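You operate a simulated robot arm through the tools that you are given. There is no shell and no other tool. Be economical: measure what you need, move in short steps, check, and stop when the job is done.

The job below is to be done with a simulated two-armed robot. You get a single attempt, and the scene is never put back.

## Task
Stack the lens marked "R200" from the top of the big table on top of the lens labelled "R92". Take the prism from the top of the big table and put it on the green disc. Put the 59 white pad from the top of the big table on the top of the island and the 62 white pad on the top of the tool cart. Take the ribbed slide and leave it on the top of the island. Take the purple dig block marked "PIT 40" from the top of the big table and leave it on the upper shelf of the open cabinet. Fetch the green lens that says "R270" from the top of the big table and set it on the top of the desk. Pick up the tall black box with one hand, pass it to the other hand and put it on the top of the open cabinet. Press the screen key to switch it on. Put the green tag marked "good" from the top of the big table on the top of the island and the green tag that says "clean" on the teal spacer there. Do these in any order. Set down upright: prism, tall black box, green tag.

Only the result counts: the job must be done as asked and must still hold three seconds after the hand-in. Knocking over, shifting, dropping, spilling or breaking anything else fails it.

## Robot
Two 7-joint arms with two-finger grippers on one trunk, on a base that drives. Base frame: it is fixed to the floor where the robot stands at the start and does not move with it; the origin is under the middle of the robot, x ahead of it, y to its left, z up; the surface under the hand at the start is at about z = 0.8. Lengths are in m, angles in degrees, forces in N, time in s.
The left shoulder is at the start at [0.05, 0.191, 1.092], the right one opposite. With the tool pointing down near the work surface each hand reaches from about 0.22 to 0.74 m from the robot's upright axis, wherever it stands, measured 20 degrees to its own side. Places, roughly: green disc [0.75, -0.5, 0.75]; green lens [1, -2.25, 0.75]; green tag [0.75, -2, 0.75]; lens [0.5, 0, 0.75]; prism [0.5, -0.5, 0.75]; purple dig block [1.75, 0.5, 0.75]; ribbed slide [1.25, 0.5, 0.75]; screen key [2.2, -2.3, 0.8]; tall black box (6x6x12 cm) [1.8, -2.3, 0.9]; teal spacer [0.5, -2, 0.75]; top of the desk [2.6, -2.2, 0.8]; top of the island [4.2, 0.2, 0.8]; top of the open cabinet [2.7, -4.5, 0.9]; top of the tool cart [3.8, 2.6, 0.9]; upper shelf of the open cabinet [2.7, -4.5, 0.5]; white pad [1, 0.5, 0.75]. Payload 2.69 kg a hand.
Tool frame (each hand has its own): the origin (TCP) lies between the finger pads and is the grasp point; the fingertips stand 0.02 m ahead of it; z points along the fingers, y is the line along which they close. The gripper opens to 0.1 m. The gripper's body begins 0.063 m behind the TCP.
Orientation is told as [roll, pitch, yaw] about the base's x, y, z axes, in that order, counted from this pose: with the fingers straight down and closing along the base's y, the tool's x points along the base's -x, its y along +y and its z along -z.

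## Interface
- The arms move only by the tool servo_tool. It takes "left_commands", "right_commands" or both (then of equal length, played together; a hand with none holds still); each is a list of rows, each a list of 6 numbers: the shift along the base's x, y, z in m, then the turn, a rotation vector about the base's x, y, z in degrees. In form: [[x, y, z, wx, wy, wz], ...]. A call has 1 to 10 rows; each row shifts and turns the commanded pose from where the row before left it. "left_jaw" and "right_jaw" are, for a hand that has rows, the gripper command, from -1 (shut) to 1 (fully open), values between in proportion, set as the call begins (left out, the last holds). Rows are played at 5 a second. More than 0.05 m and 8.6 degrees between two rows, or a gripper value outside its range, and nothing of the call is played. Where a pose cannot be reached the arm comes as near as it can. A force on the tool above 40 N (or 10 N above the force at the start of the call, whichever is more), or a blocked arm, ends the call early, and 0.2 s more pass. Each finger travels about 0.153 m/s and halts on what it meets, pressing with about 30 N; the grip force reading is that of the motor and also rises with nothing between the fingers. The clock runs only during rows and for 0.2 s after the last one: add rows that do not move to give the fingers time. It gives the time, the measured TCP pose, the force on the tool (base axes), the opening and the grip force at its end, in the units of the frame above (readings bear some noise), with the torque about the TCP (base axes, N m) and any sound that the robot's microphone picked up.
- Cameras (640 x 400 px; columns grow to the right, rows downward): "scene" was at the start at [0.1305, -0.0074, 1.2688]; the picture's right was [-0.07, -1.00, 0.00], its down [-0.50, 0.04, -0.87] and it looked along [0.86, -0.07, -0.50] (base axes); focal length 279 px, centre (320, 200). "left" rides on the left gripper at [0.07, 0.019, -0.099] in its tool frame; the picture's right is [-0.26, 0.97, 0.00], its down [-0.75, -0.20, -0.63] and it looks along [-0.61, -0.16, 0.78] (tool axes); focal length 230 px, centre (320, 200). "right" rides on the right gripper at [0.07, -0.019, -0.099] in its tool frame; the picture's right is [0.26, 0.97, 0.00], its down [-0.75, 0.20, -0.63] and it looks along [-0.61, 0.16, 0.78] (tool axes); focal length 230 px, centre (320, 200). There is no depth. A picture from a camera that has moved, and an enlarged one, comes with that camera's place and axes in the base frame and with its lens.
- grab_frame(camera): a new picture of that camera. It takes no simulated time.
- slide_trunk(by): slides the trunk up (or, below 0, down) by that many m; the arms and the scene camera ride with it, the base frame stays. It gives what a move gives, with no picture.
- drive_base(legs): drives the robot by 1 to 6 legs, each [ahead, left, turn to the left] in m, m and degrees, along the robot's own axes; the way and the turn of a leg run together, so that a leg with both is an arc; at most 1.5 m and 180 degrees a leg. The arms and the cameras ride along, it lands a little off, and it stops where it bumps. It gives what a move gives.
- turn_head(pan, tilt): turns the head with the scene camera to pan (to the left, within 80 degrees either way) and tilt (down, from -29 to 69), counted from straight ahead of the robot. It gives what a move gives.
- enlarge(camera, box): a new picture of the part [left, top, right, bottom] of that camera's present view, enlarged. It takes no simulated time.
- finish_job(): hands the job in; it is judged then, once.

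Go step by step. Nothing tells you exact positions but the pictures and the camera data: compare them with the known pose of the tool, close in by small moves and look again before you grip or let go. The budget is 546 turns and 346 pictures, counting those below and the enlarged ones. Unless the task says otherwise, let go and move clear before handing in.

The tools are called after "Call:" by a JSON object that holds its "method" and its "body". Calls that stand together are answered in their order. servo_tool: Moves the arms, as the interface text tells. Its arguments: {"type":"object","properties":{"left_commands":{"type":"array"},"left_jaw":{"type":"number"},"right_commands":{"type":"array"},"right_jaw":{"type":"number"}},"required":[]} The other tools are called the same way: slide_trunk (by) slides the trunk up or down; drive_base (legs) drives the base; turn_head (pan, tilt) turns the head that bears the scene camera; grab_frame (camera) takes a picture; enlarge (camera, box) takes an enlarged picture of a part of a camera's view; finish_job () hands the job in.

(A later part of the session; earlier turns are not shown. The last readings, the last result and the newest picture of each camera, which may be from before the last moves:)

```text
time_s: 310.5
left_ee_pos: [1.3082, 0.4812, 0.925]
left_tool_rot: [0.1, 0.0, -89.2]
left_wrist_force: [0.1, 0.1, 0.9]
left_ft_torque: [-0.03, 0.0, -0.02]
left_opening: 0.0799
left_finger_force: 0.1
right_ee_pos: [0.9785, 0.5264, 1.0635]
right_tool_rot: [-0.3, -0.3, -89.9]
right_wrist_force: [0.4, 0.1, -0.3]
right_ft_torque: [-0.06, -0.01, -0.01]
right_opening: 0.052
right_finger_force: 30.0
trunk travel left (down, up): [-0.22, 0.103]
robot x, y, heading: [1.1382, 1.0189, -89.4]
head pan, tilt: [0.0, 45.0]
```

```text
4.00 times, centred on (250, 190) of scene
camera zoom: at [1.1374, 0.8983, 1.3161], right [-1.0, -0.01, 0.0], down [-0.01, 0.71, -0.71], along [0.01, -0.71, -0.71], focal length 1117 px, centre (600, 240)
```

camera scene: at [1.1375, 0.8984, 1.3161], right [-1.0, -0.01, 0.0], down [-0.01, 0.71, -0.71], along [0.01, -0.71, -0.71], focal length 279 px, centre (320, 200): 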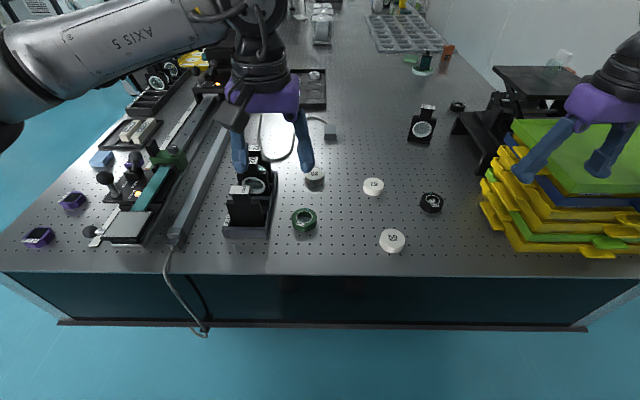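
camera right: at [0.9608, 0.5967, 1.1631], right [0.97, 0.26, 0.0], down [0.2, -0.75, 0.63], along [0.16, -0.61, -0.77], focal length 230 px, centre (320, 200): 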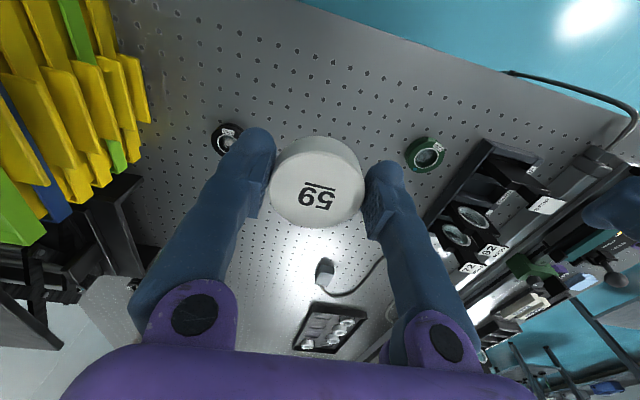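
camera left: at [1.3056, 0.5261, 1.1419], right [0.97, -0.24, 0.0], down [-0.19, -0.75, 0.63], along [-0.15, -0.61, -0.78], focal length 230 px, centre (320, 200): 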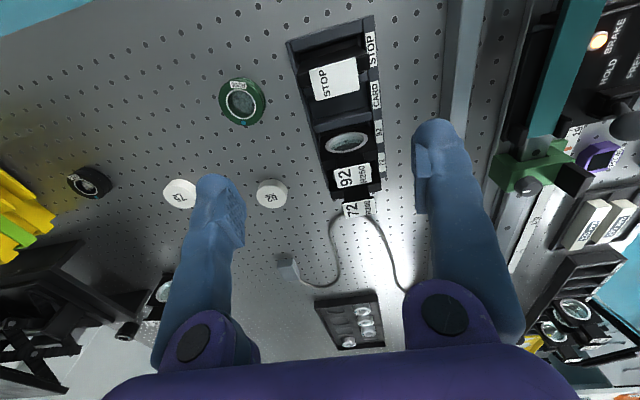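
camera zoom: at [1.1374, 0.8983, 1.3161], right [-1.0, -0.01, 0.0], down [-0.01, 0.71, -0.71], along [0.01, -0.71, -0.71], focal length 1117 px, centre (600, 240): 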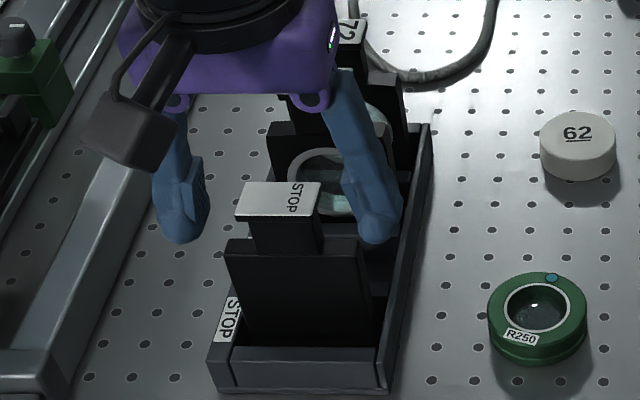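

Call:
{"method": "servo_tool", "body": {"left_commands": [[0, 0, 0, 0, 0, 0], [0, 0, 0, 0, 0, 0], [0, 0, 0, 0, 0, 0], [0, 0, 0, 0, 0, 0]], "left_jaw": -1}}

Call:
{"method": "servo_tool", "body": {"left_commands": [[0, 0, 0.01, 0, 0, 0], [0, 0, 0.02, 0, 0, 0], [0, 0, 0.02, 0, 0, 0], [0, 0, 0.03, 0, 0, 0], [0, 0, 0, 0, 0, 0]]}}

Call:
{"method": "enlarge", "body": {"camera": "scene", "box": [190, 100, 310, 240]}}

Call:
{"method": "grab_frame", "body": {"camera": "left"}}

```text
time_s: 311.5
left_ee_pos: [1.3084, 0.4813, 0.9257]
left_tool_rot: [0.0, -0.1, -89.3]
left_wrist_force: [0.7, -0.4, 0.1]
left_ft_torque: [0.03, 0.07, -0.02]
left_opening: 0.0346
left_finger_force: 30.1
right_ee_pos: [0.9798, 0.5254, 1.064]
right_tool_rot: [-0.2, -0.2, -89.9]
right_wrist_force: [-0.4, 0.3, 0.2]
right_ft_torque: [-0.03, 0.0, -0.02]
right_opening: 0.0521
right_finger_force: 30.3
trunk travel left (down, up): [-0.22, 0.103]
robot x, y, heading: [1.1336, 1.021, -89.3]
head pan, tilt: [0.0, 45.0]
```

```text
time_s: 312.7
left_ee_pos: [1.309, 0.4803, 1.0073]
left_tool_rot: [0.0, -0.1, -89.2]
left_wrist_force: [0.0, -0.1, -2.3]
left_ft_torque: [0.03, -0.01, 0.0]
left_opening: 0.0346
left_finger_force: 30.2
right_ee_pos: [0.9791, 0.5255, 1.0624]
right_tool_rot: [-0.1, -0.2, -90.0]
right_wrist_force: [0.7, -0.1, -0.2]
right_ft_torque: [0.0, 0.01, 0.01]
right_opening: 0.0522
right_finger_force: 30.0
trunk travel left (down, up): [-0.22, 0.103]
robot x, y, heading: [1.1366, 1.0201, -89.3]
head pan, tilt: [0.0, 45.0]
```

```text
2.86 times, centred on (250, 170) of scene
camera zoom: at [1.1377, 0.898, 1.316], right [-1.0, -0.01, 0.0], down [-0.01, 0.71, -0.71], along [0.01, -0.71, -0.71], focal length 798 px, centre (520, 286)
```

zoom: 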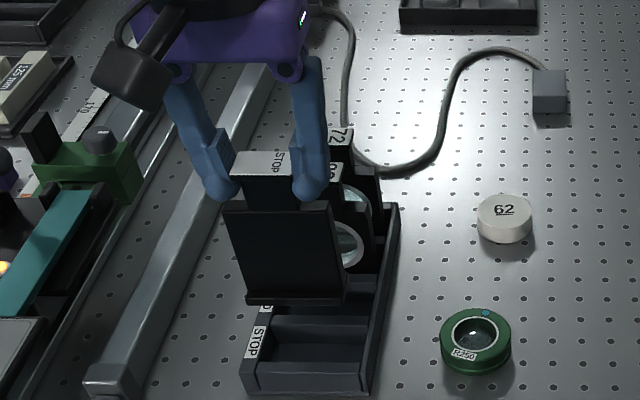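

```text
171 pictures are left
camera left: at [1.3248, 0.5505, 1.1061], right [0.97, -0.24, 0.0], down [-0.19, -0.75, 0.63], along [-0.15, -0.61, -0.78], focal length 230 px, centre (320, 200)
```

left: 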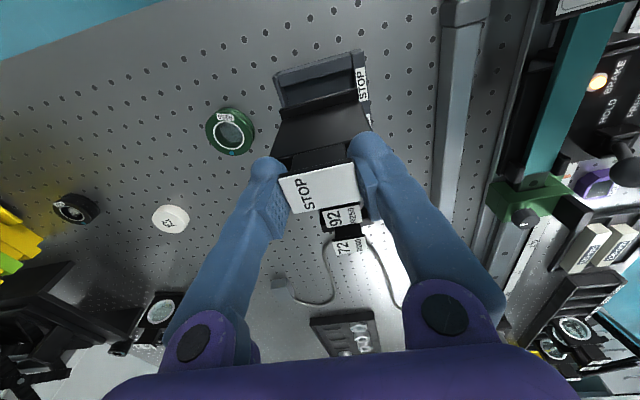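

It's out of the rack. Let me check its face for ribs.

Call:
{"method": "enlarge", "body": {"camera": "scene", "box": [225, 145, 285, 215]}}

Call:
{"method": "enlarge", "body": {"camera": "left", "box": [260, 80, 380, 220]}}

```text
5.71 times, centred on (255, 180) of scene
camera zoom: at [1.1377, 0.898, 1.316], right [-1.0, -0.01, 0.0], down [-0.01, 0.71, -0.71], along [0.01, -0.71, -0.71], focal length 1595 px, centre (691, 314)
```

zoom: 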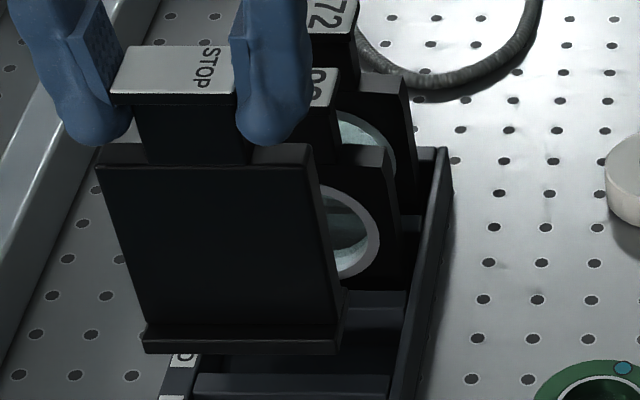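

```text
2.86 times, centred on (320, 150) of left
camera zoom: at [1.3248, 0.5505, 1.1061], right [0.97, -0.24, 0.0], down [-0.19, -0.75, 0.63], along [-0.15, -0.61, -0.78], focal length 657 px, centre (320, 343)
```

zoom: 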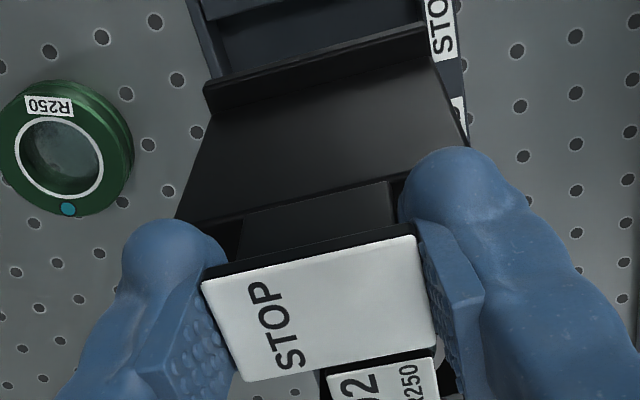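

No ribs on this face; perhaps on the back. I'll lift it and turn it so the right hand's camera can see the other side.

Call:
{"method": "servo_tool", "body": {"left_commands": [[0, 0, 0.045, 0, 0, 0], [0, 0.03, 0.03, 0, 0, -8.5], [0, 0.02, 0, 0, 0, -8.5], [0, 0, 0, 0, 0, -8.5], [0, 0, 0, 0, 0, -8.5], [0, 0, 0, 0, 0, -8.5], [0, 0, 0, 0, 0, -8.5], [0, 0, 0, 0, 0, -8.5], [0, 0, 0, 0, 0, -8.5]]}}

Call:
{"method": "grab_frame", "body": {"camera": "scene"}}

Call:
{"method": "grab_frame", "body": {"camera": "right"}}

```text
time_s: 314.7
left_ee_pos: [1.3062, 0.5311, 1.0808]
left_tool_rot: [0.0, -0.2, -143.2]
left_wrist_force: [0.0, -0.3, -2.5]
left_ft_torque: [-0.02, -0.01, -0.01]
left_opening: 0.0343
left_finger_force: 30.2
left hand out of reach, approached as far as the arm can: row 8, 9
right_ee_pos: [0.9781, 0.5252, 1.0632]
right_tool_rot: [-0.3, -0.3, -89.9]
right_wrist_force: [1.0, -0.5, -0.1]
right_ft_torque: [0.0, 0.0, 0.0]
right_opening: 0.0519
right_finger_force: 30.1
trunk travel left (down, up): [-0.22, 0.103]
robot x, y, heading: [1.1356, 1.0164, -89.1]
head pan, tilt: [0.0, 45.0]
```

```text
168 pictures are left
camera scene: at [1.1375, 0.8982, 1.316], right [-1.0, -0.01, 0.0], down [-0.01, 0.71, -0.71], along [0.01, -0.71, -0.71], focal length 279 px, centre (320, 200)
```

scene: 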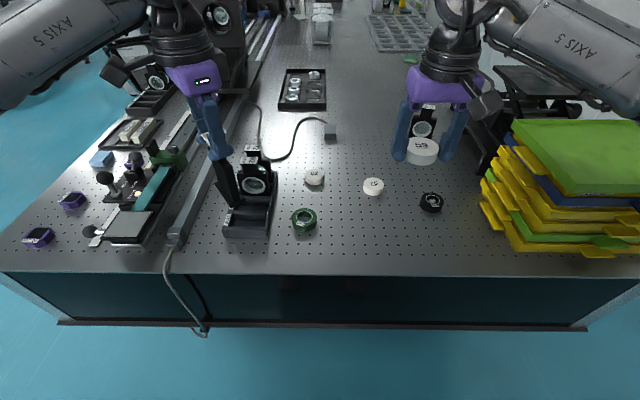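

```text
167 pictures are left
camera right: at [0.9606, 0.5961, 1.1623], right [0.97, 0.26, 0.0], down [0.2, -0.75, 0.63], along [0.16, -0.61, -0.77], focal length 230 px, centre (320, 200)
```

right: 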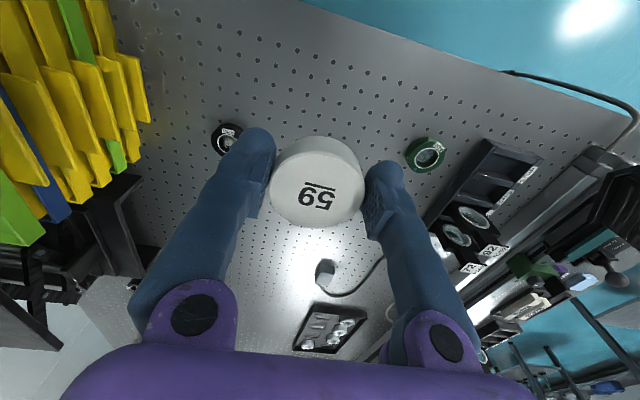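

Call:
{"method": "enlarge", "body": {"camera": "right", "box": [540, 150, 640, 280]}}

Call:
{"method": "enlarge", "body": {"camera": "scene", "box": [180, 120, 280, 240]}}

```text
3.08 times, centred on (590, 215) of right
camera zoom: at [0.9606, 0.5961, 1.1623], right [0.97, 0.26, 0.0], down [0.2, -0.75, 0.63], along [0.16, -0.61, -0.77], focal length 708 px, centre (-511, 154)
```

zoom: 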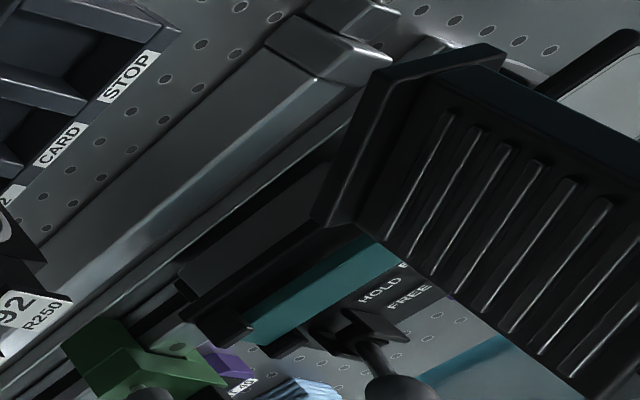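

```text
3.33 times, centred on (230, 180) of scene
camera zoom: at [1.1375, 0.8982, 1.316], right [-1.0, -0.01, 0.0], down [-0.01, 0.71, -0.71], along [0.01, -0.71, -0.71], focal length 931 px, centre (620, 267)
```

zoom: 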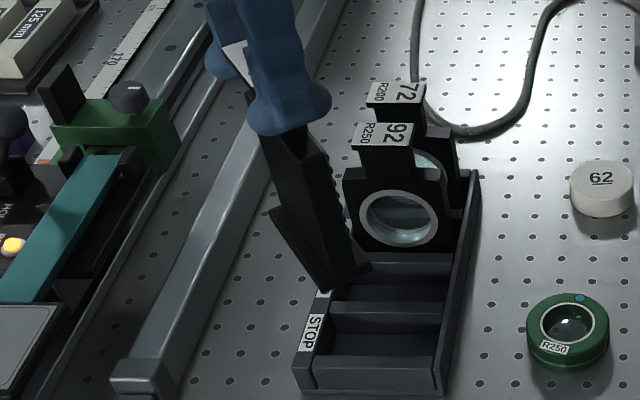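

Confirmed: it's ribbed on the back. I turn it back, raise, and drive to the island.

Call:
{"method": "servo_tool", "body": {"left_commands": [[0, 0, 0, 0, 0, 8.5], [0, 0, 0, 0, 0, 8.5], [0, 0, 0, 0, 0, 8.5], [0, 0.02, 0, 0, 0, 8.5], [0, 0.03, 0, 0, 0, 8.5], [0, 0.02, 0, 0, 0, 8.5], [0, 0, 0, 0, 0, 3], [0, 0, 0, 0, 0, 0]], "right_commands": [[0, 0, 0, 0, 0, 0], [0, 0.02, 0, 0, 0, 0], [0, 0.03, 0, 0, 0, 0], [0, 0.03, 0, 0, 0, 0], [0, 0, 0, 0, 0, 0], [0, 0, 0, 0, 0, 0], [0, 0, 0, 0, 0, 0], [0, 0, 0, 0, 0, 0]]}}

Call:
{"method": "slide_trunk", "body": {"by": 0.1}}

Call:
{"method": "drive_base", "body": {"legs": [[-0.05, 0, 0], [0, 1.4, 0]]}}

```text
time_s: 316.5
left_ee_pos: [1.3065, 0.601, 1.0809]
left_tool_rot: [0.0, -0.1, -88.9]
left_wrist_force: [0.7, 0.6, -2.0]
left_ft_torque: [-0.01, -0.04, 0.02]
left_opening: 0.0345
left_finger_force: 29.8
right_ee_pos: [0.9808, 0.6061, 1.063]
right_tool_rot: [-0.1, -0.4, -89.9]
right_wrist_force: [-0.1, 0.0, -0.4]
right_ft_torque: [0.01, 0.0, -0.04]
right_opening: 0.052
right_finger_force: 30.6
trunk travel left (down, up): [-0.22, 0.103]
robot x, y, heading: [1.1346, 1.0248, -89.1]
head pan, tilt: [0.0, 45.0]
```

```text
time_s: 317.8
left_ee_pos: [1.3072, 0.6002, 1.18]
left_tool_rot: [-0.1, -0.1, -89.0]
left_wrist_force: [0.0, -0.2, -2.4]
left_ft_torque: [-0.03, -0.01, 0.02]
left_opening: 0.0343
left_finger_force: 30.1
right_ee_pos: [0.9794, 0.6058, 1.1629]
right_tool_rot: [-0.2, -0.2, -90.0]
right_wrist_force: [-0.1, 0.2, -1.4]
right_ft_torque: [0.01, -0.02, 0.02]
right_opening: 0.0519
right_finger_force: 30.3
trunk travel left (down, up): [-0.32, 0.003]
robot x, y, heading: [1.1375, 1.0215, -89.2]
head pan, tilt: [0.0, 45.0]
```

```text
time_s: 330.9
left_ee_pos: [2.7245, 0.6825, 1.1814]
left_tool_rot: [0.0, -0.1, -88.1]
left_wrist_force: [-0.3, -0.3, -1.8]
left_ft_torque: [0.02, 0.02, 0.05]
left_opening: 0.0347
left_finger_force: 30.3
right_ee_pos: [2.3976, 0.6827, 1.164]
right_tool_rot: [-0.2, -0.3, -89.0]
right_wrist_force: [0.5, -0.2, -0.3]
right_ft_torque: [-0.02, 0.0, -0.02]
right_opening: 0.0521
right_finger_force: 30.3
trunk travel left (down, up): [-0.32, 0.003]
robot x, y, heading: [2.5442, 1.1011, -88.4]
head pan, tilt: [0.0, 45.0]
```

Turning to face the island and approaching.

Call:
{"method": "drive_base", "body": {"legs": [[0, 0, 88.4], [0.6, -0.45, 0]]}}

Call:
{"method": "turn_head", "body": {"pan": 0, "tilt": 42}}

Call:
{"method": "grab_frame", "body": {"camera": "scene"}}

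```text
time_s: 339.2
left_ee_pos: [3.5648, 0.8046, 1.1812]
left_tool_rot: [0.1, -0.1, -0.2]
left_wrist_force: [-0.1, -0.1, -1.7]
left_ft_torque: [0.0, 0.0, 0.0]
left_opening: 0.0344
left_finger_force: 29.9
right_ee_pos: [3.5522, 0.4764, 1.1628]
right_tool_rot: [-0.1, -0.3, -1.1]
right_wrist_force: [0.1, 0.4, -0.6]
right_ft_torque: [0.02, 0.01, 0.03]
right_opening: 0.0519
right_finger_force: 30.3
trunk travel left (down, up): [-0.32, 0.003]
robot x, y, heading: [3.1399, 0.6458, -0.7]
head pan, tilt: [0.0, 45.0]
```

```text
time_s: 339.8
left_ee_pos: [3.565, 0.8037, 1.1809]
left_tool_rot: [0.0, 0.0, -0.3]
left_wrist_force: [0.4, -0.8, -1.5]
left_ft_torque: [0.0, 0.01, -0.03]
left_opening: 0.0343
left_finger_force: 29.7
right_ee_pos: [3.5522, 0.4769, 1.1615]
right_tool_rot: [-0.1, -0.3, -1.1]
right_wrist_force: [-0.8, -0.1, -1.0]
right_ft_torque: [-0.01, 0.03, -0.05]
right_opening: 0.0519
right_finger_force: 29.3
trunk travel left (down, up): [-0.32, 0.003]
robot x, y, heading: [3.1435, 0.6414, -0.5]
head pan, tilt: [0.0, 42.0]
```

```text
164 pictures are left
camera scene: at [3.2656, 0.6395, 1.4203], right [-0.01, -1.0, 0.0], down [-0.67, 0.01, -0.74], along [0.74, -0.01, -0.67], focal length 279 px, centre (320, 200)
```

scene: 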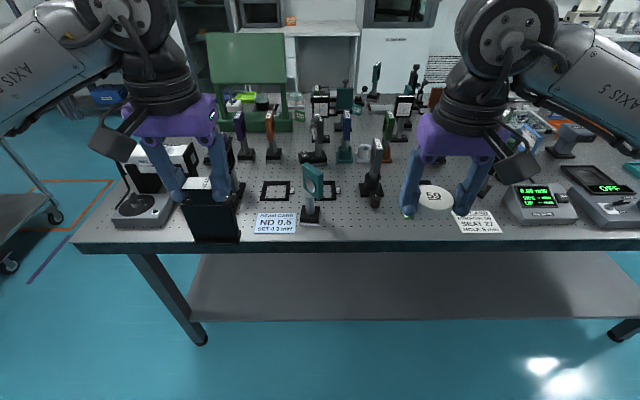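

Call:
{"method": "enlarge", "body": {"camera": "scene", "box": [80, 120, 340, 260]}}

Call:
{"method": "enlarge", "body": {"camera": "scene", "box": [300, 120, 540, 260]}}

Call:
{"method": "grab_frame", "body": {"camera": "right"}}

```text
2.46 times, centred on (210, 190) of scene
camera zoom: at [3.2656, 0.6395, 1.4203], right [-0.01, -1.0, 0.0], down [-0.67, 0.01, -0.74], along [0.74, -0.01, -0.67], focal length 687 px, centre (591, 225)
```

zoom: 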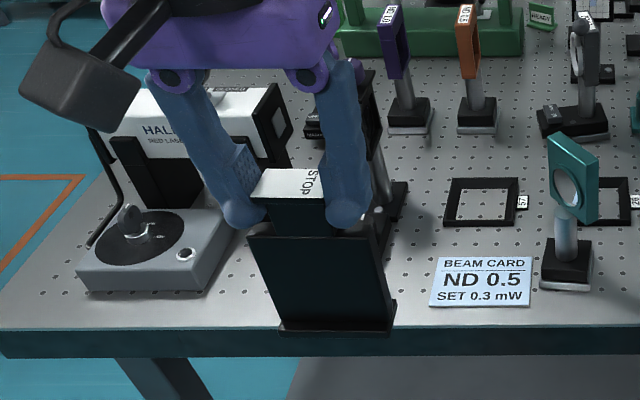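

```text
2.67 times, centred on (420, 190) of scene
camera zoom: at [3.2656, 0.6395, 1.4203], right [-0.01, -1.0, 0.0], down [-0.67, 0.01, -0.74], along [0.74, -0.01, -0.67], focal length 744 px, centre (53, 227)
```

zoom: 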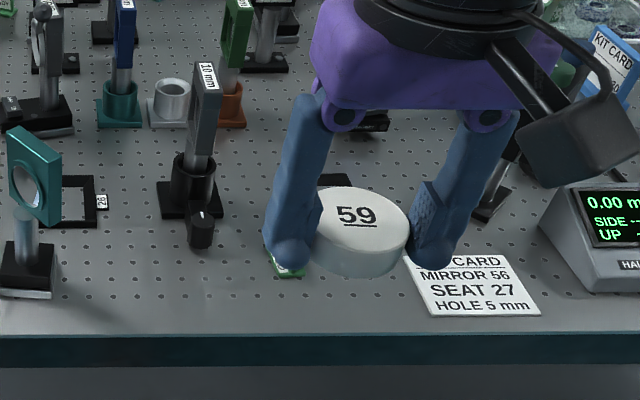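

```text
161 pictures are left
camera right: at [3.4827, 0.4604, 1.2615], right [-0.24, 0.97, 0.0], down [0.75, 0.19, 0.63], along [0.61, 0.15, -0.77], focal length 230 px, centre (320, 200)
```

right: 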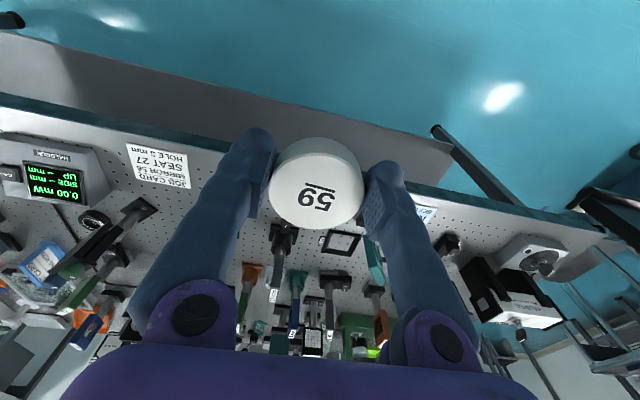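

Free spots: slide at (3.825, 0.945), pad 59 at (3.83, 0.555). Moving a bit closer first.

Call:
{"method": "drive_base", "body": {"legs": [[0.12, 0.1, 0.5]]}}

Call:
{"method": "servo_tool", "body": {"left_commands": [[0.02, 0.02, 0, 0, 0, 0], [0.03, 0.02, 0, 0, 0, 0], [0.03, 0.01, 0, 0, 0, 0], [0.03, 0, 0, 0, 0, 0], [0.03, 0, 0, 0, 0, 0]]}}

Call:
{"method": "grab_frame", "body": {"camera": "scene"}}

Call:
{"method": "grab_frame", "body": {"camera": "left"}}

```text
time_s: 341.3
left_ee_pos: [3.6828, 0.9056, 1.1809]
left_tool_rot: [0.0, -0.1, 0.3]
left_wrist_force: [0.6, -0.7, -1.6]
left_ft_torque: [-0.01, 0.06, 0.02]
left_opening: 0.0343
left_finger_force: 29.9
right_ee_pos: [3.672, 0.5777, 1.1617]
right_tool_rot: [-0.2, -0.2, -0.8]
right_wrist_force: [0.0, -0.3, -0.5]
right_ft_torque: [-0.01, 0.0, 0.05]
right_opening: 0.0519
right_finger_force: 29.9
trunk travel left (down, up): [-0.32, 0.003]
robot x, y, heading: [3.2591, 0.7434, 0.3]
head pan, tilt: [0.0, 42.0]
```

```text
time_s: 342.5
left_ee_pos: [3.8254, 0.9557, 1.1829]
left_tool_rot: [0.0, -0.1, 0.3]
left_wrist_force: [0.1, 0.0, -2.0]
left_ft_torque: [-0.04, 0.01, -0.02]
left_opening: 0.0346
left_finger_force: 30.0
right_ee_pos: [3.6734, 0.5762, 1.1628]
right_tool_rot: [-0.3, -0.2, -0.7]
right_wrist_force: [-0.4, -0.3, -0.3]
right_ft_torque: [-0.03, 0.02, 0.0]
right_opening: 0.0518
right_finger_force: 30.1
trunk travel left (down, up): [-0.32, 0.003]
robot x, y, heading: [3.2563, 0.7375, 0.1]
head pan, tilt: [0.0, 42.0]
```

```text
160 pictures are left
camera scene: at [3.3845, 0.7378, 1.4203], right [0.0, -1.0, 0.0], down [-0.67, 0.0, -0.74], along [0.74, 0.0, -0.67], focal length 279 px, centre (320, 200)
```

scene: 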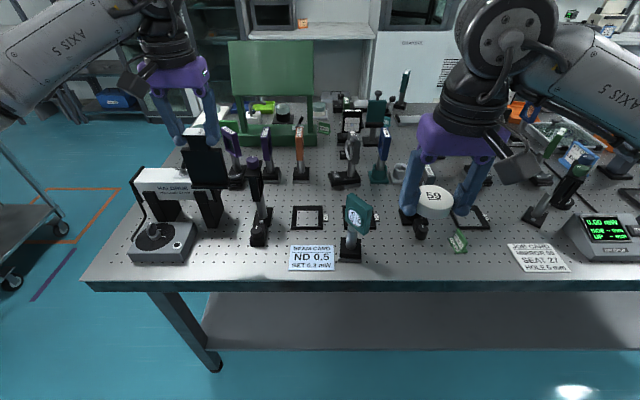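

```text
159 pictures are left
camera left: at [3.7544, 0.974, 1.2814], right [0.25, 0.97, 0.0], down [0.75, -0.2, 0.63], along [0.61, -0.16, -0.78], focal length 230 px, centre (320, 200)
```

left: 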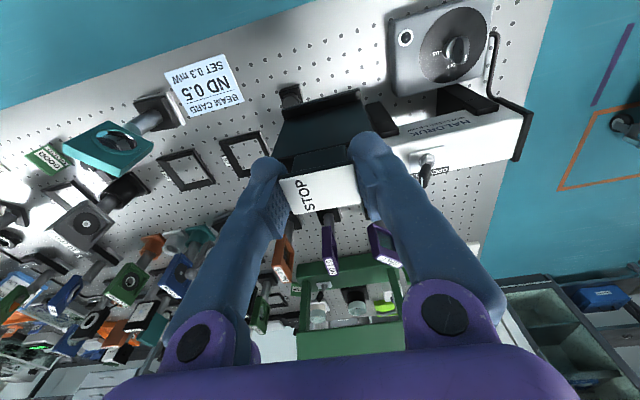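

Landing there would crowd a mount base, so I choose (3.80, 0.985) instead. Shifting and lowering partway.

Call:
{"method": "servo_tool", "body": {"left_commands": [[-0.025, 0.029, 0, 0, 0, 0], [0, 0, -0.045, 0, 0, 0], [0, 0, -0.045, 0, 0, 0], [0, 0, -0.045, 0, 0, 0], [0, 0, -0.04, 0, 0, 0], [0, 0, 0, 0, 0, 0]]}}

Call:
{"method": "enlarge", "body": {"camera": "scene", "box": [140, 150, 320, 290]}}

Call:
{"method": "grab_frame", "body": {"camera": "left"}}

Call:
{"method": "enlarge", "body": {"camera": "scene", "box": [410, 200, 500, 270]}}

```text
time_s: 343.9
left_ee_pos: [3.7975, 0.9845, 1.0068]
left_tool_rot: [0.0, -0.1, 0.2]
left_wrist_force: [0.3, 0.1, -2.7]
left_ft_torque: [0.0, 0.02, 0.02]
left_opening: 0.0347
left_finger_force: 29.8
right_ee_pos: [3.6714, 0.5773, 1.1625]
right_tool_rot: [-0.2, -0.2, -0.6]
right_wrist_force: [0.6, 0.6, 0.4]
right_ft_torque: [0.02, 0.0, 0.02]
right_opening: 0.0518
right_finger_force: 29.8
trunk travel left (down, up): [-0.32, 0.003]
robot x, y, heading: [3.2645, 0.7414, -0.0]
head pan, tilt: [0.0, 42.0]
```

```text
2.86 times, centred on (230, 220) of scene
camera zoom: at [3.3838, 0.738, 1.4204], right [0.0, -1.0, 0.0], down [-0.67, 0.0, -0.74], along [0.74, 0.0, -0.67], focal length 798 px, centre (577, 143)
```

zoom: 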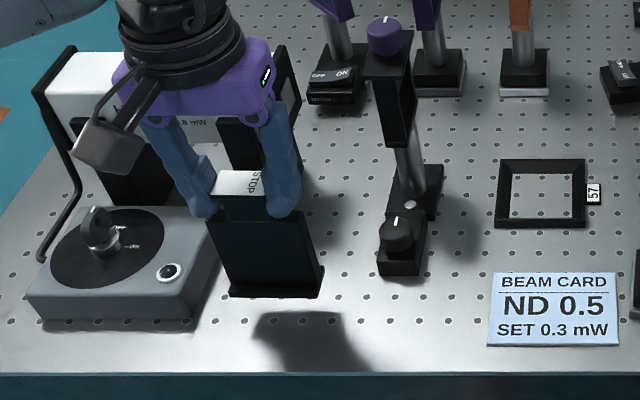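

```text
157 pictures are left
camera left: at [3.7265, 1.003, 1.1056], right [0.25, 0.97, 0.0], down [0.75, -0.2, 0.63], along [0.61, -0.16, -0.78], focal length 230 px, centre (320, 200)
```

left: 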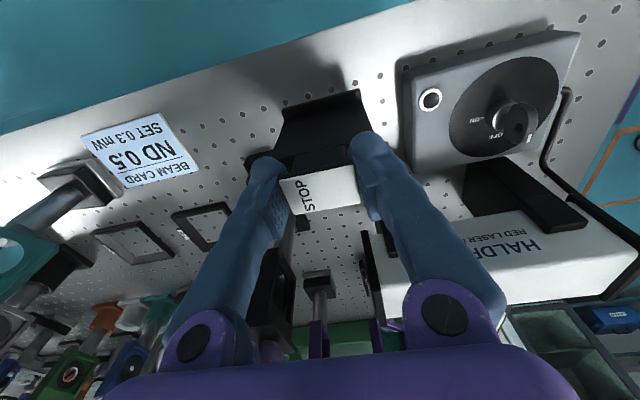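

```text
5.71 times, centred on (455, 235) of scene
camera zoom: at [3.3838, 0.738, 1.4204], right [0.0, -1.0, 0.0], down [-0.67, 0.0, -0.74], along [0.74, 0.0, -0.67], focal length 1595 px, centre (-451, 0)
```

zoom: 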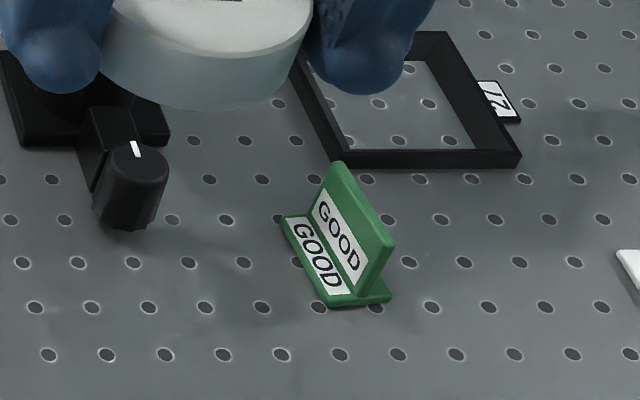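

GOOD is upright. The slide's bottom is about 0.117 below the TCP; lowering to near contact.

Call:
{"method": "servo_tool", "body": {"left_commands": [[0, 0, -0.02, 0, 0, 0], [0, 0, -0.018, 0, 0, 0], [0, 0, -0.006, 0, 0, 0], [0, 0, 0, 0, 0, 0]]}}

Call:
{"method": "servo_tool", "body": {"left_commands": [[0, 0, -0.003, 0, 0, 0], [0, 0, -0.003, 0, 0, 0], [0, 0, 0, 0, 0, 0]]}}

Call:
{"method": "enlarge", "body": {"camera": "scene", "box": [140, 150, 320, 290]}}

```text
time_s: 344.9
left_ee_pos: [3.7985, 0.9845, 0.9658]
left_tool_rot: [0.0, -0.5, 0.3]
left_wrist_force: [3.3, 6.6, 23.3]
left_ft_torque: [-0.17, -0.14, 0.04]
left_opening: 0.0344
left_finger_force: 29.7
right_ee_pos: [3.6716, 0.5776, 1.1635]
right_tool_rot: [-0.2, -0.4, -0.6]
right_wrist_force: [0.0, 0.6, -2.1]
right_ft_torque: [0.0, -0.01, 0.01]
right_opening: 0.0521
right_finger_force: 29.9
trunk travel left (down, up): [-0.32, 0.003]
robot x, y, heading: [3.257, 0.738, -0.1]
head pan, tilt: [0.0, 42.0]
```

```text
time_s: 345.7
left_ee_pos: [3.7961, 0.9831, 0.9596]
left_tool_rot: [0.0, -0.4, 0.2]
left_wrist_force: [0.6, 7.7, 26.8]
left_ft_torque: [0.12, -0.06, 0.05]
left_opening: 0.0331
left_finger_force: 30.6
right_ee_pos: [3.6703, 0.5771, 1.164]
right_tool_rot: [-0.2, -0.4, -0.6]
right_wrist_force: [0.7, 0.2, -0.5]
right_ft_torque: [-0.01, -0.01, 0.01]
right_opening: 0.0519
right_finger_force: 30.4
trunk travel left (down, up): [-0.32, 0.003]
robot x, y, heading: [3.2596, 0.7398, 0.1]
head pan, tilt: [0.0, 42.0]
```

```text
2.86 times, centred on (230, 220) of scene
camera zoom: at [3.3813, 0.7378, 1.4207], right [0.0, -1.0, 0.0], down [-0.67, 0.0, -0.74], along [0.74, 0.0, -0.67], focal length 798 px, centre (577, 143)
```

zoom: 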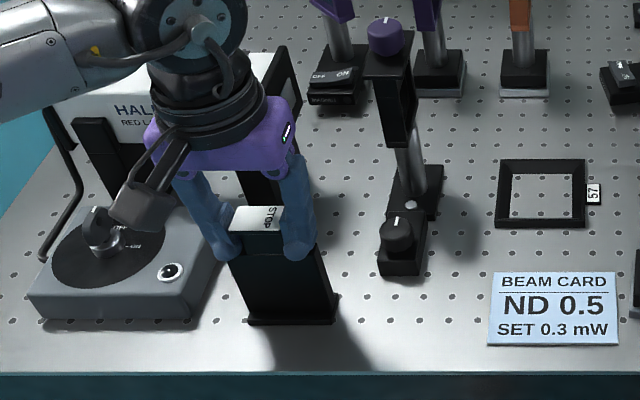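

It's standing on the island (contact). Relieving a bit and releasing.

Call:
{"method": "servo_tool", "body": {"left_commands": [[0, 0, 0.003, 0, 0, 0], [0, 0, 0, 0, 0, 0]]}}

Call:
{"method": "servo_tool", "body": {"left_commands": [[0, 0, 0, 0, 0, 0], [0, 0, 0, 0, 0, 0]], "left_jaw": -0.1}}

Call:
{"method": "enlarge", "body": {"camera": "scene", "box": [140, 150, 320, 290]}}

```text
time_s: 346.3
left_ee_pos: [3.7961, 0.9822, 0.9589]
left_tool_rot: [0.1, -0.2, 0.1]
left_wrist_force: [2.3, 2.7, 9.7]
left_ft_torque: [0.1, -0.53, 0.11]
left_opening: 0.0333
left_finger_force: 30.4
right_ee_pos: [3.6722, 0.5771, 1.1632]
right_tool_rot: [-0.2, -0.3, -0.7]
right_wrist_force: [-0.5, -0.3, -0.4]
right_ft_torque: [0.02, 0.03, -0.02]
right_opening: 0.052
right_finger_force: 30.1
trunk travel left (down, up): [-0.32, 0.003]
robot x, y, heading: [3.2605, 0.7337, -0.1]
head pan, tilt: [0.0, 42.0]
```

```text
time_s: 346.9
left_ee_pos: [3.7968, 0.9828, 0.959]
left_tool_rot: [0.0, 0.1, 0.2]
left_wrist_force: [-0.4, 0.7, -0.2]
left_ft_torque: [0.01, -0.02, 0.0]
left_opening: 0.0449
left_finger_force: 0.0
right_ee_pos: [3.6716, 0.5783, 1.1624]
right_tool_rot: [-0.2, -0.2, -0.7]
right_wrist_force: [-0.2, 1.0, -0.7]
right_ft_torque: [-0.04, 0.05, 0.0]
right_opening: 0.0519
right_finger_force: 29.9
trunk travel left (down, up): [-0.32, 0.003]
robot x, y, heading: [3.2592, 0.7383, -0.3]
head pan, tilt: [0.0, 42.0]
```

```text
2.86 times, centred on (230, 220) of scene
camera zoom: at [3.3838, 0.7381, 1.4203], right [0.0, -1.0, 0.0], down [-0.67, 0.0, -0.74], along [0.74, 0.0, -0.67], focal length 798 px, centre (577, 143)
```

zoom: 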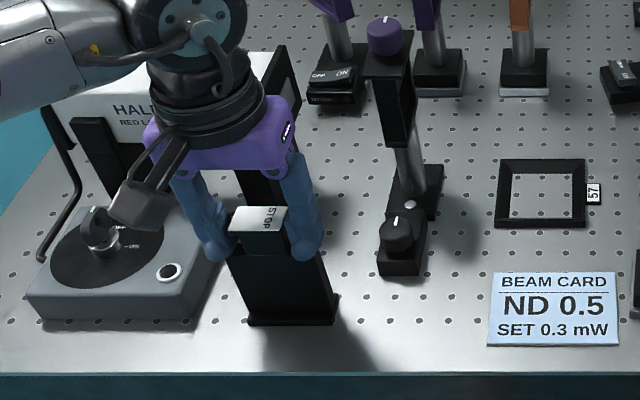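

It stands on its own. Rising clear and placing pad 59 next with the right hand.

Call:
{"method": "servo_tool", "body": {"left_commands": [[0, 0, 0.03, 0, 0, 0], [0, 0, 0.04, 0, 0, 0], [0, 0, 0.045, 0, 0, 0], [0, 0, 0.045, 0, 0, 0], [0, 0, 0.04, 0, 0, 0], [-0.045, 0, 0, 0, 0, 0], [-0.045, 0, 0, 0, 0, 0], [-0.045, 0, 0, 0, 0, 0]], "left_jaw": 0.1}}

Call:
{"method": "servo_tool", "body": {"right_commands": [[0.045, -0.006, 0, 0, 0, 0], [0.045, -0.006, 0, 0, 0, 0], [0.045, -0.006, 0, 0, 0, 0], [0.022, -0.004, -0.02, 0, 0, 0], [0, 0, -0.045, 0, 0, 0], [0, 0, -0.045, 0, 0, 0], [0, 0, -0.04, 0, 0, 0], [0, 0, 0, 0, 0, 0]]}}

Call:
{"method": "grab_frame", "body": {"camera": "scene"}}

Call:
{"method": "grab_frame", "body": {"camera": "right"}}

```text
time_s: 348.7
left_ee_pos: [3.6616, 0.9859, 1.1611]
left_tool_rot: [0.0, -0.1, 0.2]
left_wrist_force: [0.7, -0.5, 0.7]
left_ft_torque: [0.01, -0.06, -0.02]
left_opening: 0.0548
left_finger_force: 0.1
right_ee_pos: [3.6706, 0.5777, 1.1642]
right_tool_rot: [-0.2, -0.3, -0.7]
right_wrist_force: [-0.2, 0.0, -0.8]
right_ft_torque: [0.0, -0.03, 0.01]
right_opening: 0.0516
right_finger_force: 30.2
trunk travel left (down, up): [-0.32, 0.003]
robot x, y, heading: [3.2578, 0.7359, -0.2]
head pan, tilt: [0.0, 42.0]
```

```text
time_s: 350.5
left_ee_pos: [3.6628, 0.9843, 1.1606]
left_tool_rot: [-0.1, -0.1, 0.2]
left_wrist_force: [-0.2, -0.5, -0.1]
left_ft_torque: [0.01, -0.02, 0.02]
left_opening: 0.055
left_finger_force: 0.1
right_ee_pos: [3.8307, 0.555, 1.0125]
right_tool_rot: [-0.2, -0.4, -0.6]
right_wrist_force: [-0.5, -0.6, -1.0]
right_ft_torque: [0.0, -0.01, -0.01]
right_opening: 0.0517
right_finger_force: 30.0
trunk travel left (down, up): [-0.32, 0.003]
robot x, y, heading: [3.2628, 0.74, -0.1]
head pan, tilt: [0.0, 42.0]
```

```text
153 pictures are left
camera scene: at [3.3835, 0.7382, 1.4204], right [0.0, -1.0, 0.0], down [-0.67, 0.0, -0.74], along [0.74, 0.0, -0.67], focal length 279 px, centre (320, 200)
```

scene: 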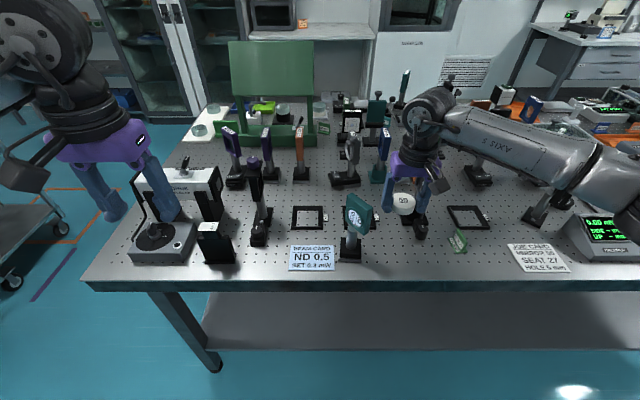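

```text
152 pictures are left
camera right: at [3.7593, 0.5386, 1.1117], right [-0.25, 0.97, 0.0], down [0.75, 0.19, 0.63], along [0.61, 0.15, -0.77], focal length 230 px, centre (320, 200)
```

right: 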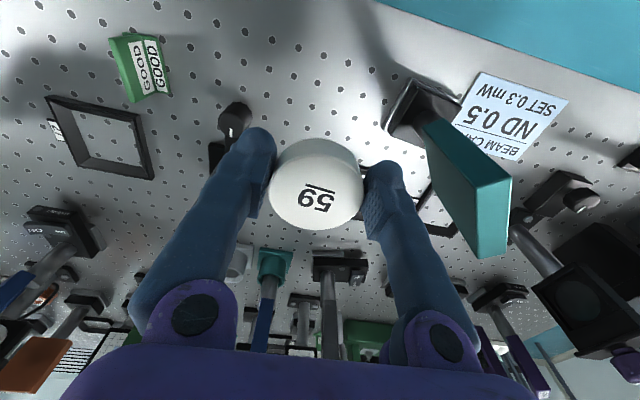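

Teal mount is close on one side; shifting to (3.815, 0.537) and lowering.

Call:
{"method": "servo_tool", "body": {"right_commands": [[-0.015, -0.018, 0, 0, 0, 0], [0, 0, -0.04, 0, 0, 0], [0, 0, -0.04, 0, 0, 0], [0, 0, -0.03, 0, 0, 0], [0, 0, -0.02, 0, 0, 0], [0, 0, 0, 0, 0, 0]]}}

Call:
{"method": "grab_frame", "body": {"camera": "right"}}

Call:
{"method": "enlarge", "body": {"camera": "scene", "box": [320, 160, 480, 280]}}

```text
time_s: 351.9
left_ee_pos: [3.6633, 0.9844, 1.1594]
left_tool_rot: [0.0, -0.1, 0.1]
left_wrist_force: [0.8, 0.2, 0.9]
left_ft_torque: [0.01, -0.01, 0.0]
left_opening: 0.0551
left_finger_force: 0.1
right_ee_pos: [3.812, 0.5369, 0.8819]
right_tool_rot: [-0.3, -0.4, -0.8]
right_wrist_force: [0.9, 0.2, -1.1]
right_ft_torque: [-0.01, -0.01, 0.02]
right_opening: 0.0515
right_finger_force: 30.1
trunk travel left (down, up): [-0.32, 0.003]
robot x, y, heading: [3.2606, 0.7394, 0.1]
head pan, tilt: [0.0, 42.0]
```

```text
151 pictures are left
camera right: at [3.7428, 0.5208, 0.9806], right [-0.25, 0.97, 0.0], down [0.75, 0.19, 0.63], along [0.61, 0.15, -0.77], focal length 230 px, centre (320, 200)
```

right: 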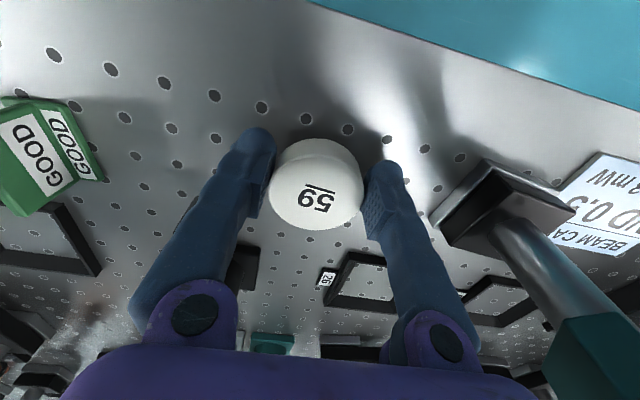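

```text
3.33 times, centred on (400, 220) of scene
camera zoom: at [3.3837, 0.7381, 1.4204], right [0.0, -1.0, 0.0], down [-0.67, 0.0, -0.74], along [0.74, 0.0, -0.67], focal length 931 px, centre (53, 133)
```

zoom: 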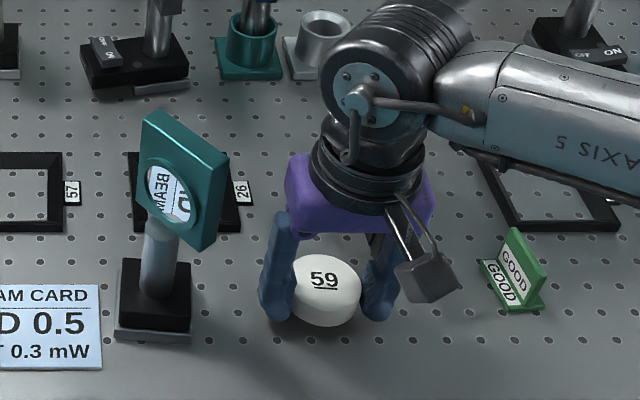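

Call:
{"method": "servo_tool", "body": {"right_commands": [[0, 0, -0.008, 0, 0, 0], [0, 0, -0.006, 0, 0, 0], [0, 0, -0.002, 0, 0, 0], [0, 0, 0, 0, 0, 0]]}}

Call:
{"method": "servo_tool", "body": {"right_commands": [[0, 0, -0.003, 0, 0, 0], [0, 0, -0.002, 0, 0, 0], [0, 0, 0, 0, 0, 0]]}}

```text
time_s: 352.9
left_ee_pos: [3.6609, 0.9853, 1.1613]
left_tool_rot: [0.0, -0.4, 0.1]
left_wrist_force: [0.1, -0.5, 0.1]
left_ft_torque: [0.0, 0.04, -0.01]
left_opening: 0.055
left_finger_force: 0.0
right_ee_pos: [3.8157, 0.5376, 0.8703]
right_tool_rot: [-0.1, -0.7, -0.7]
right_wrist_force: [1.0, -3.5, 28.8]
right_ft_torque: [-0.11, -0.15, 0.11]
right_opening: 0.0518
right_finger_force: 30.0
trunk travel left (down, up): [-0.32, 0.003]
robot x, y, heading: [3.2612, 0.7406, -0.0]
head pan, tilt: [0.0, 42.0]
```

```text
time_s: 353.4
left_ee_pos: [3.6621, 0.9855, 1.1608]
left_tool_rot: [0.0, -0.1, 0.3]
left_wrist_force: [-0.2, 1.2, 0.6]
left_ft_torque: [0.01, 0.05, -0.03]
left_opening: 0.055
left_finger_force: 0.1
right_ee_pos: [3.8168, 0.5382, 0.87]
right_tool_rot: [0.0, -0.7, -0.7]
right_wrist_force: [-5.8, -1.5, 18.1]
right_ft_torque: [-0.17, 0.17, -0.08]
right_opening: 0.0518
right_finger_force: 29.9
trunk travel left (down, up): [-0.32, 0.003]
robot x, y, heading: [3.2593, 0.7396, -0.0]
head pan, tilt: [0.0, 42.0]
stopped in row 2 (right hand): the force on the tool passed its limit at 42 N (the readings are from after the stop); the commanded pose is now the measured one
```

Contact. Releasing pad 59 and rising.

Call:
{"method": "servo_tool", "body": {"right_commands": [[0, 0, 0.001, 0, 0, 0], [0, 0, 0, 0, 0, 0], [0, 0, 0, 0, 0, 0], [0, 0, 0.03, 0, 0, 0], [0, 0, 0.04, 0, 0, 0], [0, 0, 0.045, 0, 0, 0], [-0.01, 0, 0.045, 0, 0, 0], [-0.03, 0, 0.04, 0, 0, 0], [-0.045, 0, 0.02, 0, 0, 0], [-0.045, 0, 0, 0, 0, 0]], "right_jaw": 0.44}}

Call:
{"method": "grab_frame", "body": {"camera": "scene"}}

Call:
{"method": "turn_head", "body": {"pan": 60, "tilt": 20}}

Call:
{"method": "grab_frame", "body": {"camera": "scene"}}

```text
time_s: 355.6
left_ee_pos: [3.6629, 0.9851, 1.1611]
left_tool_rot: [0.0, -0.1, 0.2]
left_wrist_force: [0.2, -0.5, 0.4]
left_ft_torque: [0.02, 0.02, -0.02]
left_opening: 0.0552
left_finger_force: 0.1
right_ee_pos: [3.6835, 0.5372, 1.0886]
right_tool_rot: [0.0, -0.7, -0.8]
right_wrist_force: [-0.8, 0.1, 0.6]
right_ft_torque: [0.0, -0.01, -0.03]
right_opening: 0.0722
right_finger_force: 0.0
trunk travel left (down, up): [-0.32, 0.003]
robot x, y, heading: [3.2618, 0.7383, -0.1]
head pan, tilt: [0.0, 42.0]
```

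```text
149 pictures are left
camera scene: at [3.383, 0.7375, 1.4205], right [0.0, -1.0, 0.0], down [-0.67, 0.0, -0.74], along [0.74, 0.0, -0.67], focal length 279 px, centre (320, 200)
```

scene: 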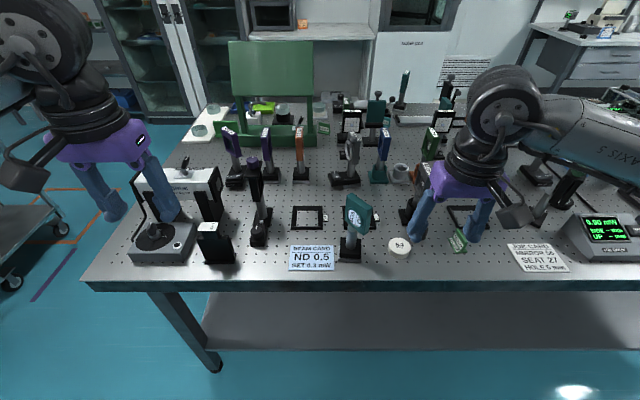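

```text
time_s: 356.9
left_ee_pos: [3.6636, 0.9842, 1.1603]
left_tool_rot: [0.0, -0.1, 0.2]
left_wrist_force: [-1.3, -0.2, -0.9]
left_ft_torque: [-0.02, -0.02, 0.02]
left_opening: 0.055
left_finger_force: 0.0
right_ee_pos: [3.6853, 0.5384, 1.0892]
right_tool_rot: [-0.1, -0.6, -0.8]
right_wrist_force: [0.2, -0.2, 0.2]
right_ft_torque: [0.01, -0.02, 0.01]
right_opening: 0.072
right_finger_force: 0.0
trunk travel left (down, up): [-0.32, 0.003]
robot x, y, heading: [3.2598, 0.7405, -0.1]
head pan, tilt: [60.0, 20.0]
```

```text
148 pictures are left
camera scene: at [3.3469, 0.8186, 1.4547], right [0.86, -0.5, 0.0], down [-0.17, -0.3, -0.94], along [0.47, 0.81, -0.34], focal length 279 px, centre (320, 200)
```

scene: 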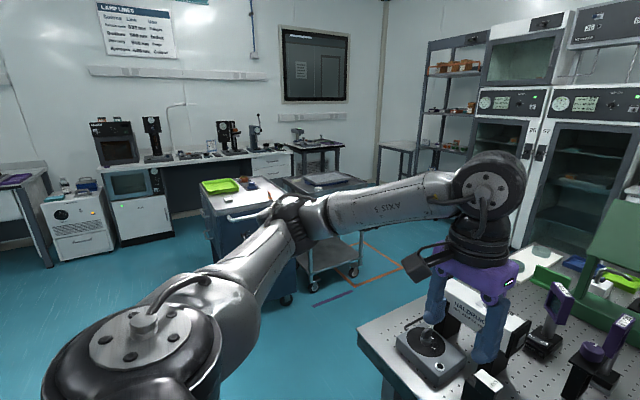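

Both are on the island, and the tool cart is the blue one at about (3.8, 2.55). Next I fetch PIT 40 (about (1.70, 0.243)) from the table's far side (facing -x).

Call:
{"method": "drive_base", "body": {"legs": [[-0.5, 0, 0], [0, 0, 180], [0.3, 0.33, 0]]}}

Call:
{"method": "turn_head", "body": {"pan": 0, "tilt": 35}}

Call:
{"method": "grab_frame", "body": {"camera": "scene"}}

```text
time_s: 370.3
left_ee_pos: [2.0587, 0.1623, 1.1604]
left_tool_rot: [-0.1, 0.0, 179.9]
left_wrist_force: [-0.3, -0.3, 0.1]
left_ft_torque: [0.01, -0.02, 0.02]
left_opening: 0.0549
left_finger_force: 0.0
right_ee_pos: [2.039, 0.6084, 1.0883]
right_tool_rot: [-0.1, -0.5, 179.0]
right_wrist_force: [-1.3, -0.1, 0.4]
right_ft_torque: [0.01, -0.02, 0.01]
right_opening: 0.0719
right_finger_force: 0.1
trunk travel left (down, up): [-0.32, 0.003]
robot x, y, heading: [2.4624, 0.4054, 179.6]
head pan, tilt: [60.0, 20.0]
```

```text
time_s: 371.6
left_ee_pos: [2.0591, 0.1617, 1.1602]
left_tool_rot: [0.0, 0.0, 179.8]
left_wrist_force: [0.5, -0.6, 0.6]
left_ft_torque: [-0.02, 0.02, 0.02]
left_opening: 0.055
left_finger_force: 0.1
right_ee_pos: [2.0391, 0.6096, 1.0888]
right_tool_rot: [-0.1, -0.6, 178.9]
right_wrist_force: [-0.4, -0.2, -0.3]
right_ft_torque: [-0.01, -0.02, -0.01]
right_opening: 0.0721
right_finger_force: 0.0
trunk travel left (down, up): [-0.32, 0.003]
robot x, y, heading: [2.4591, 0.408, 179.7]
head pan, tilt: [0.0, 35.0]
```

```text
147 pictures are left
camera scene: at [2.3353, 0.407, 1.4309], right [0.01, 1.0, 0.0], down [0.57, 0.0, -0.82], along [-0.82, 0.0, -0.57], focal length 279 px, centre (320, 200)
```

scene: 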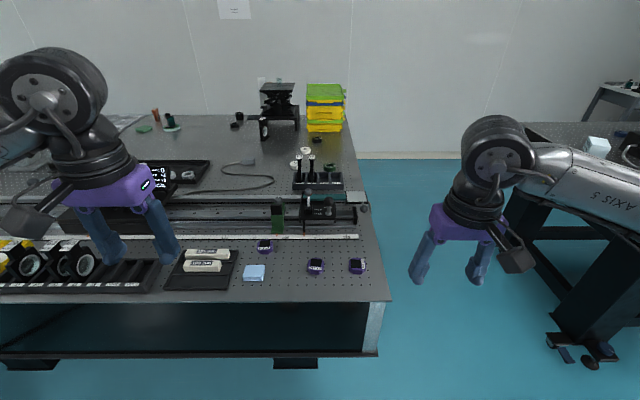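

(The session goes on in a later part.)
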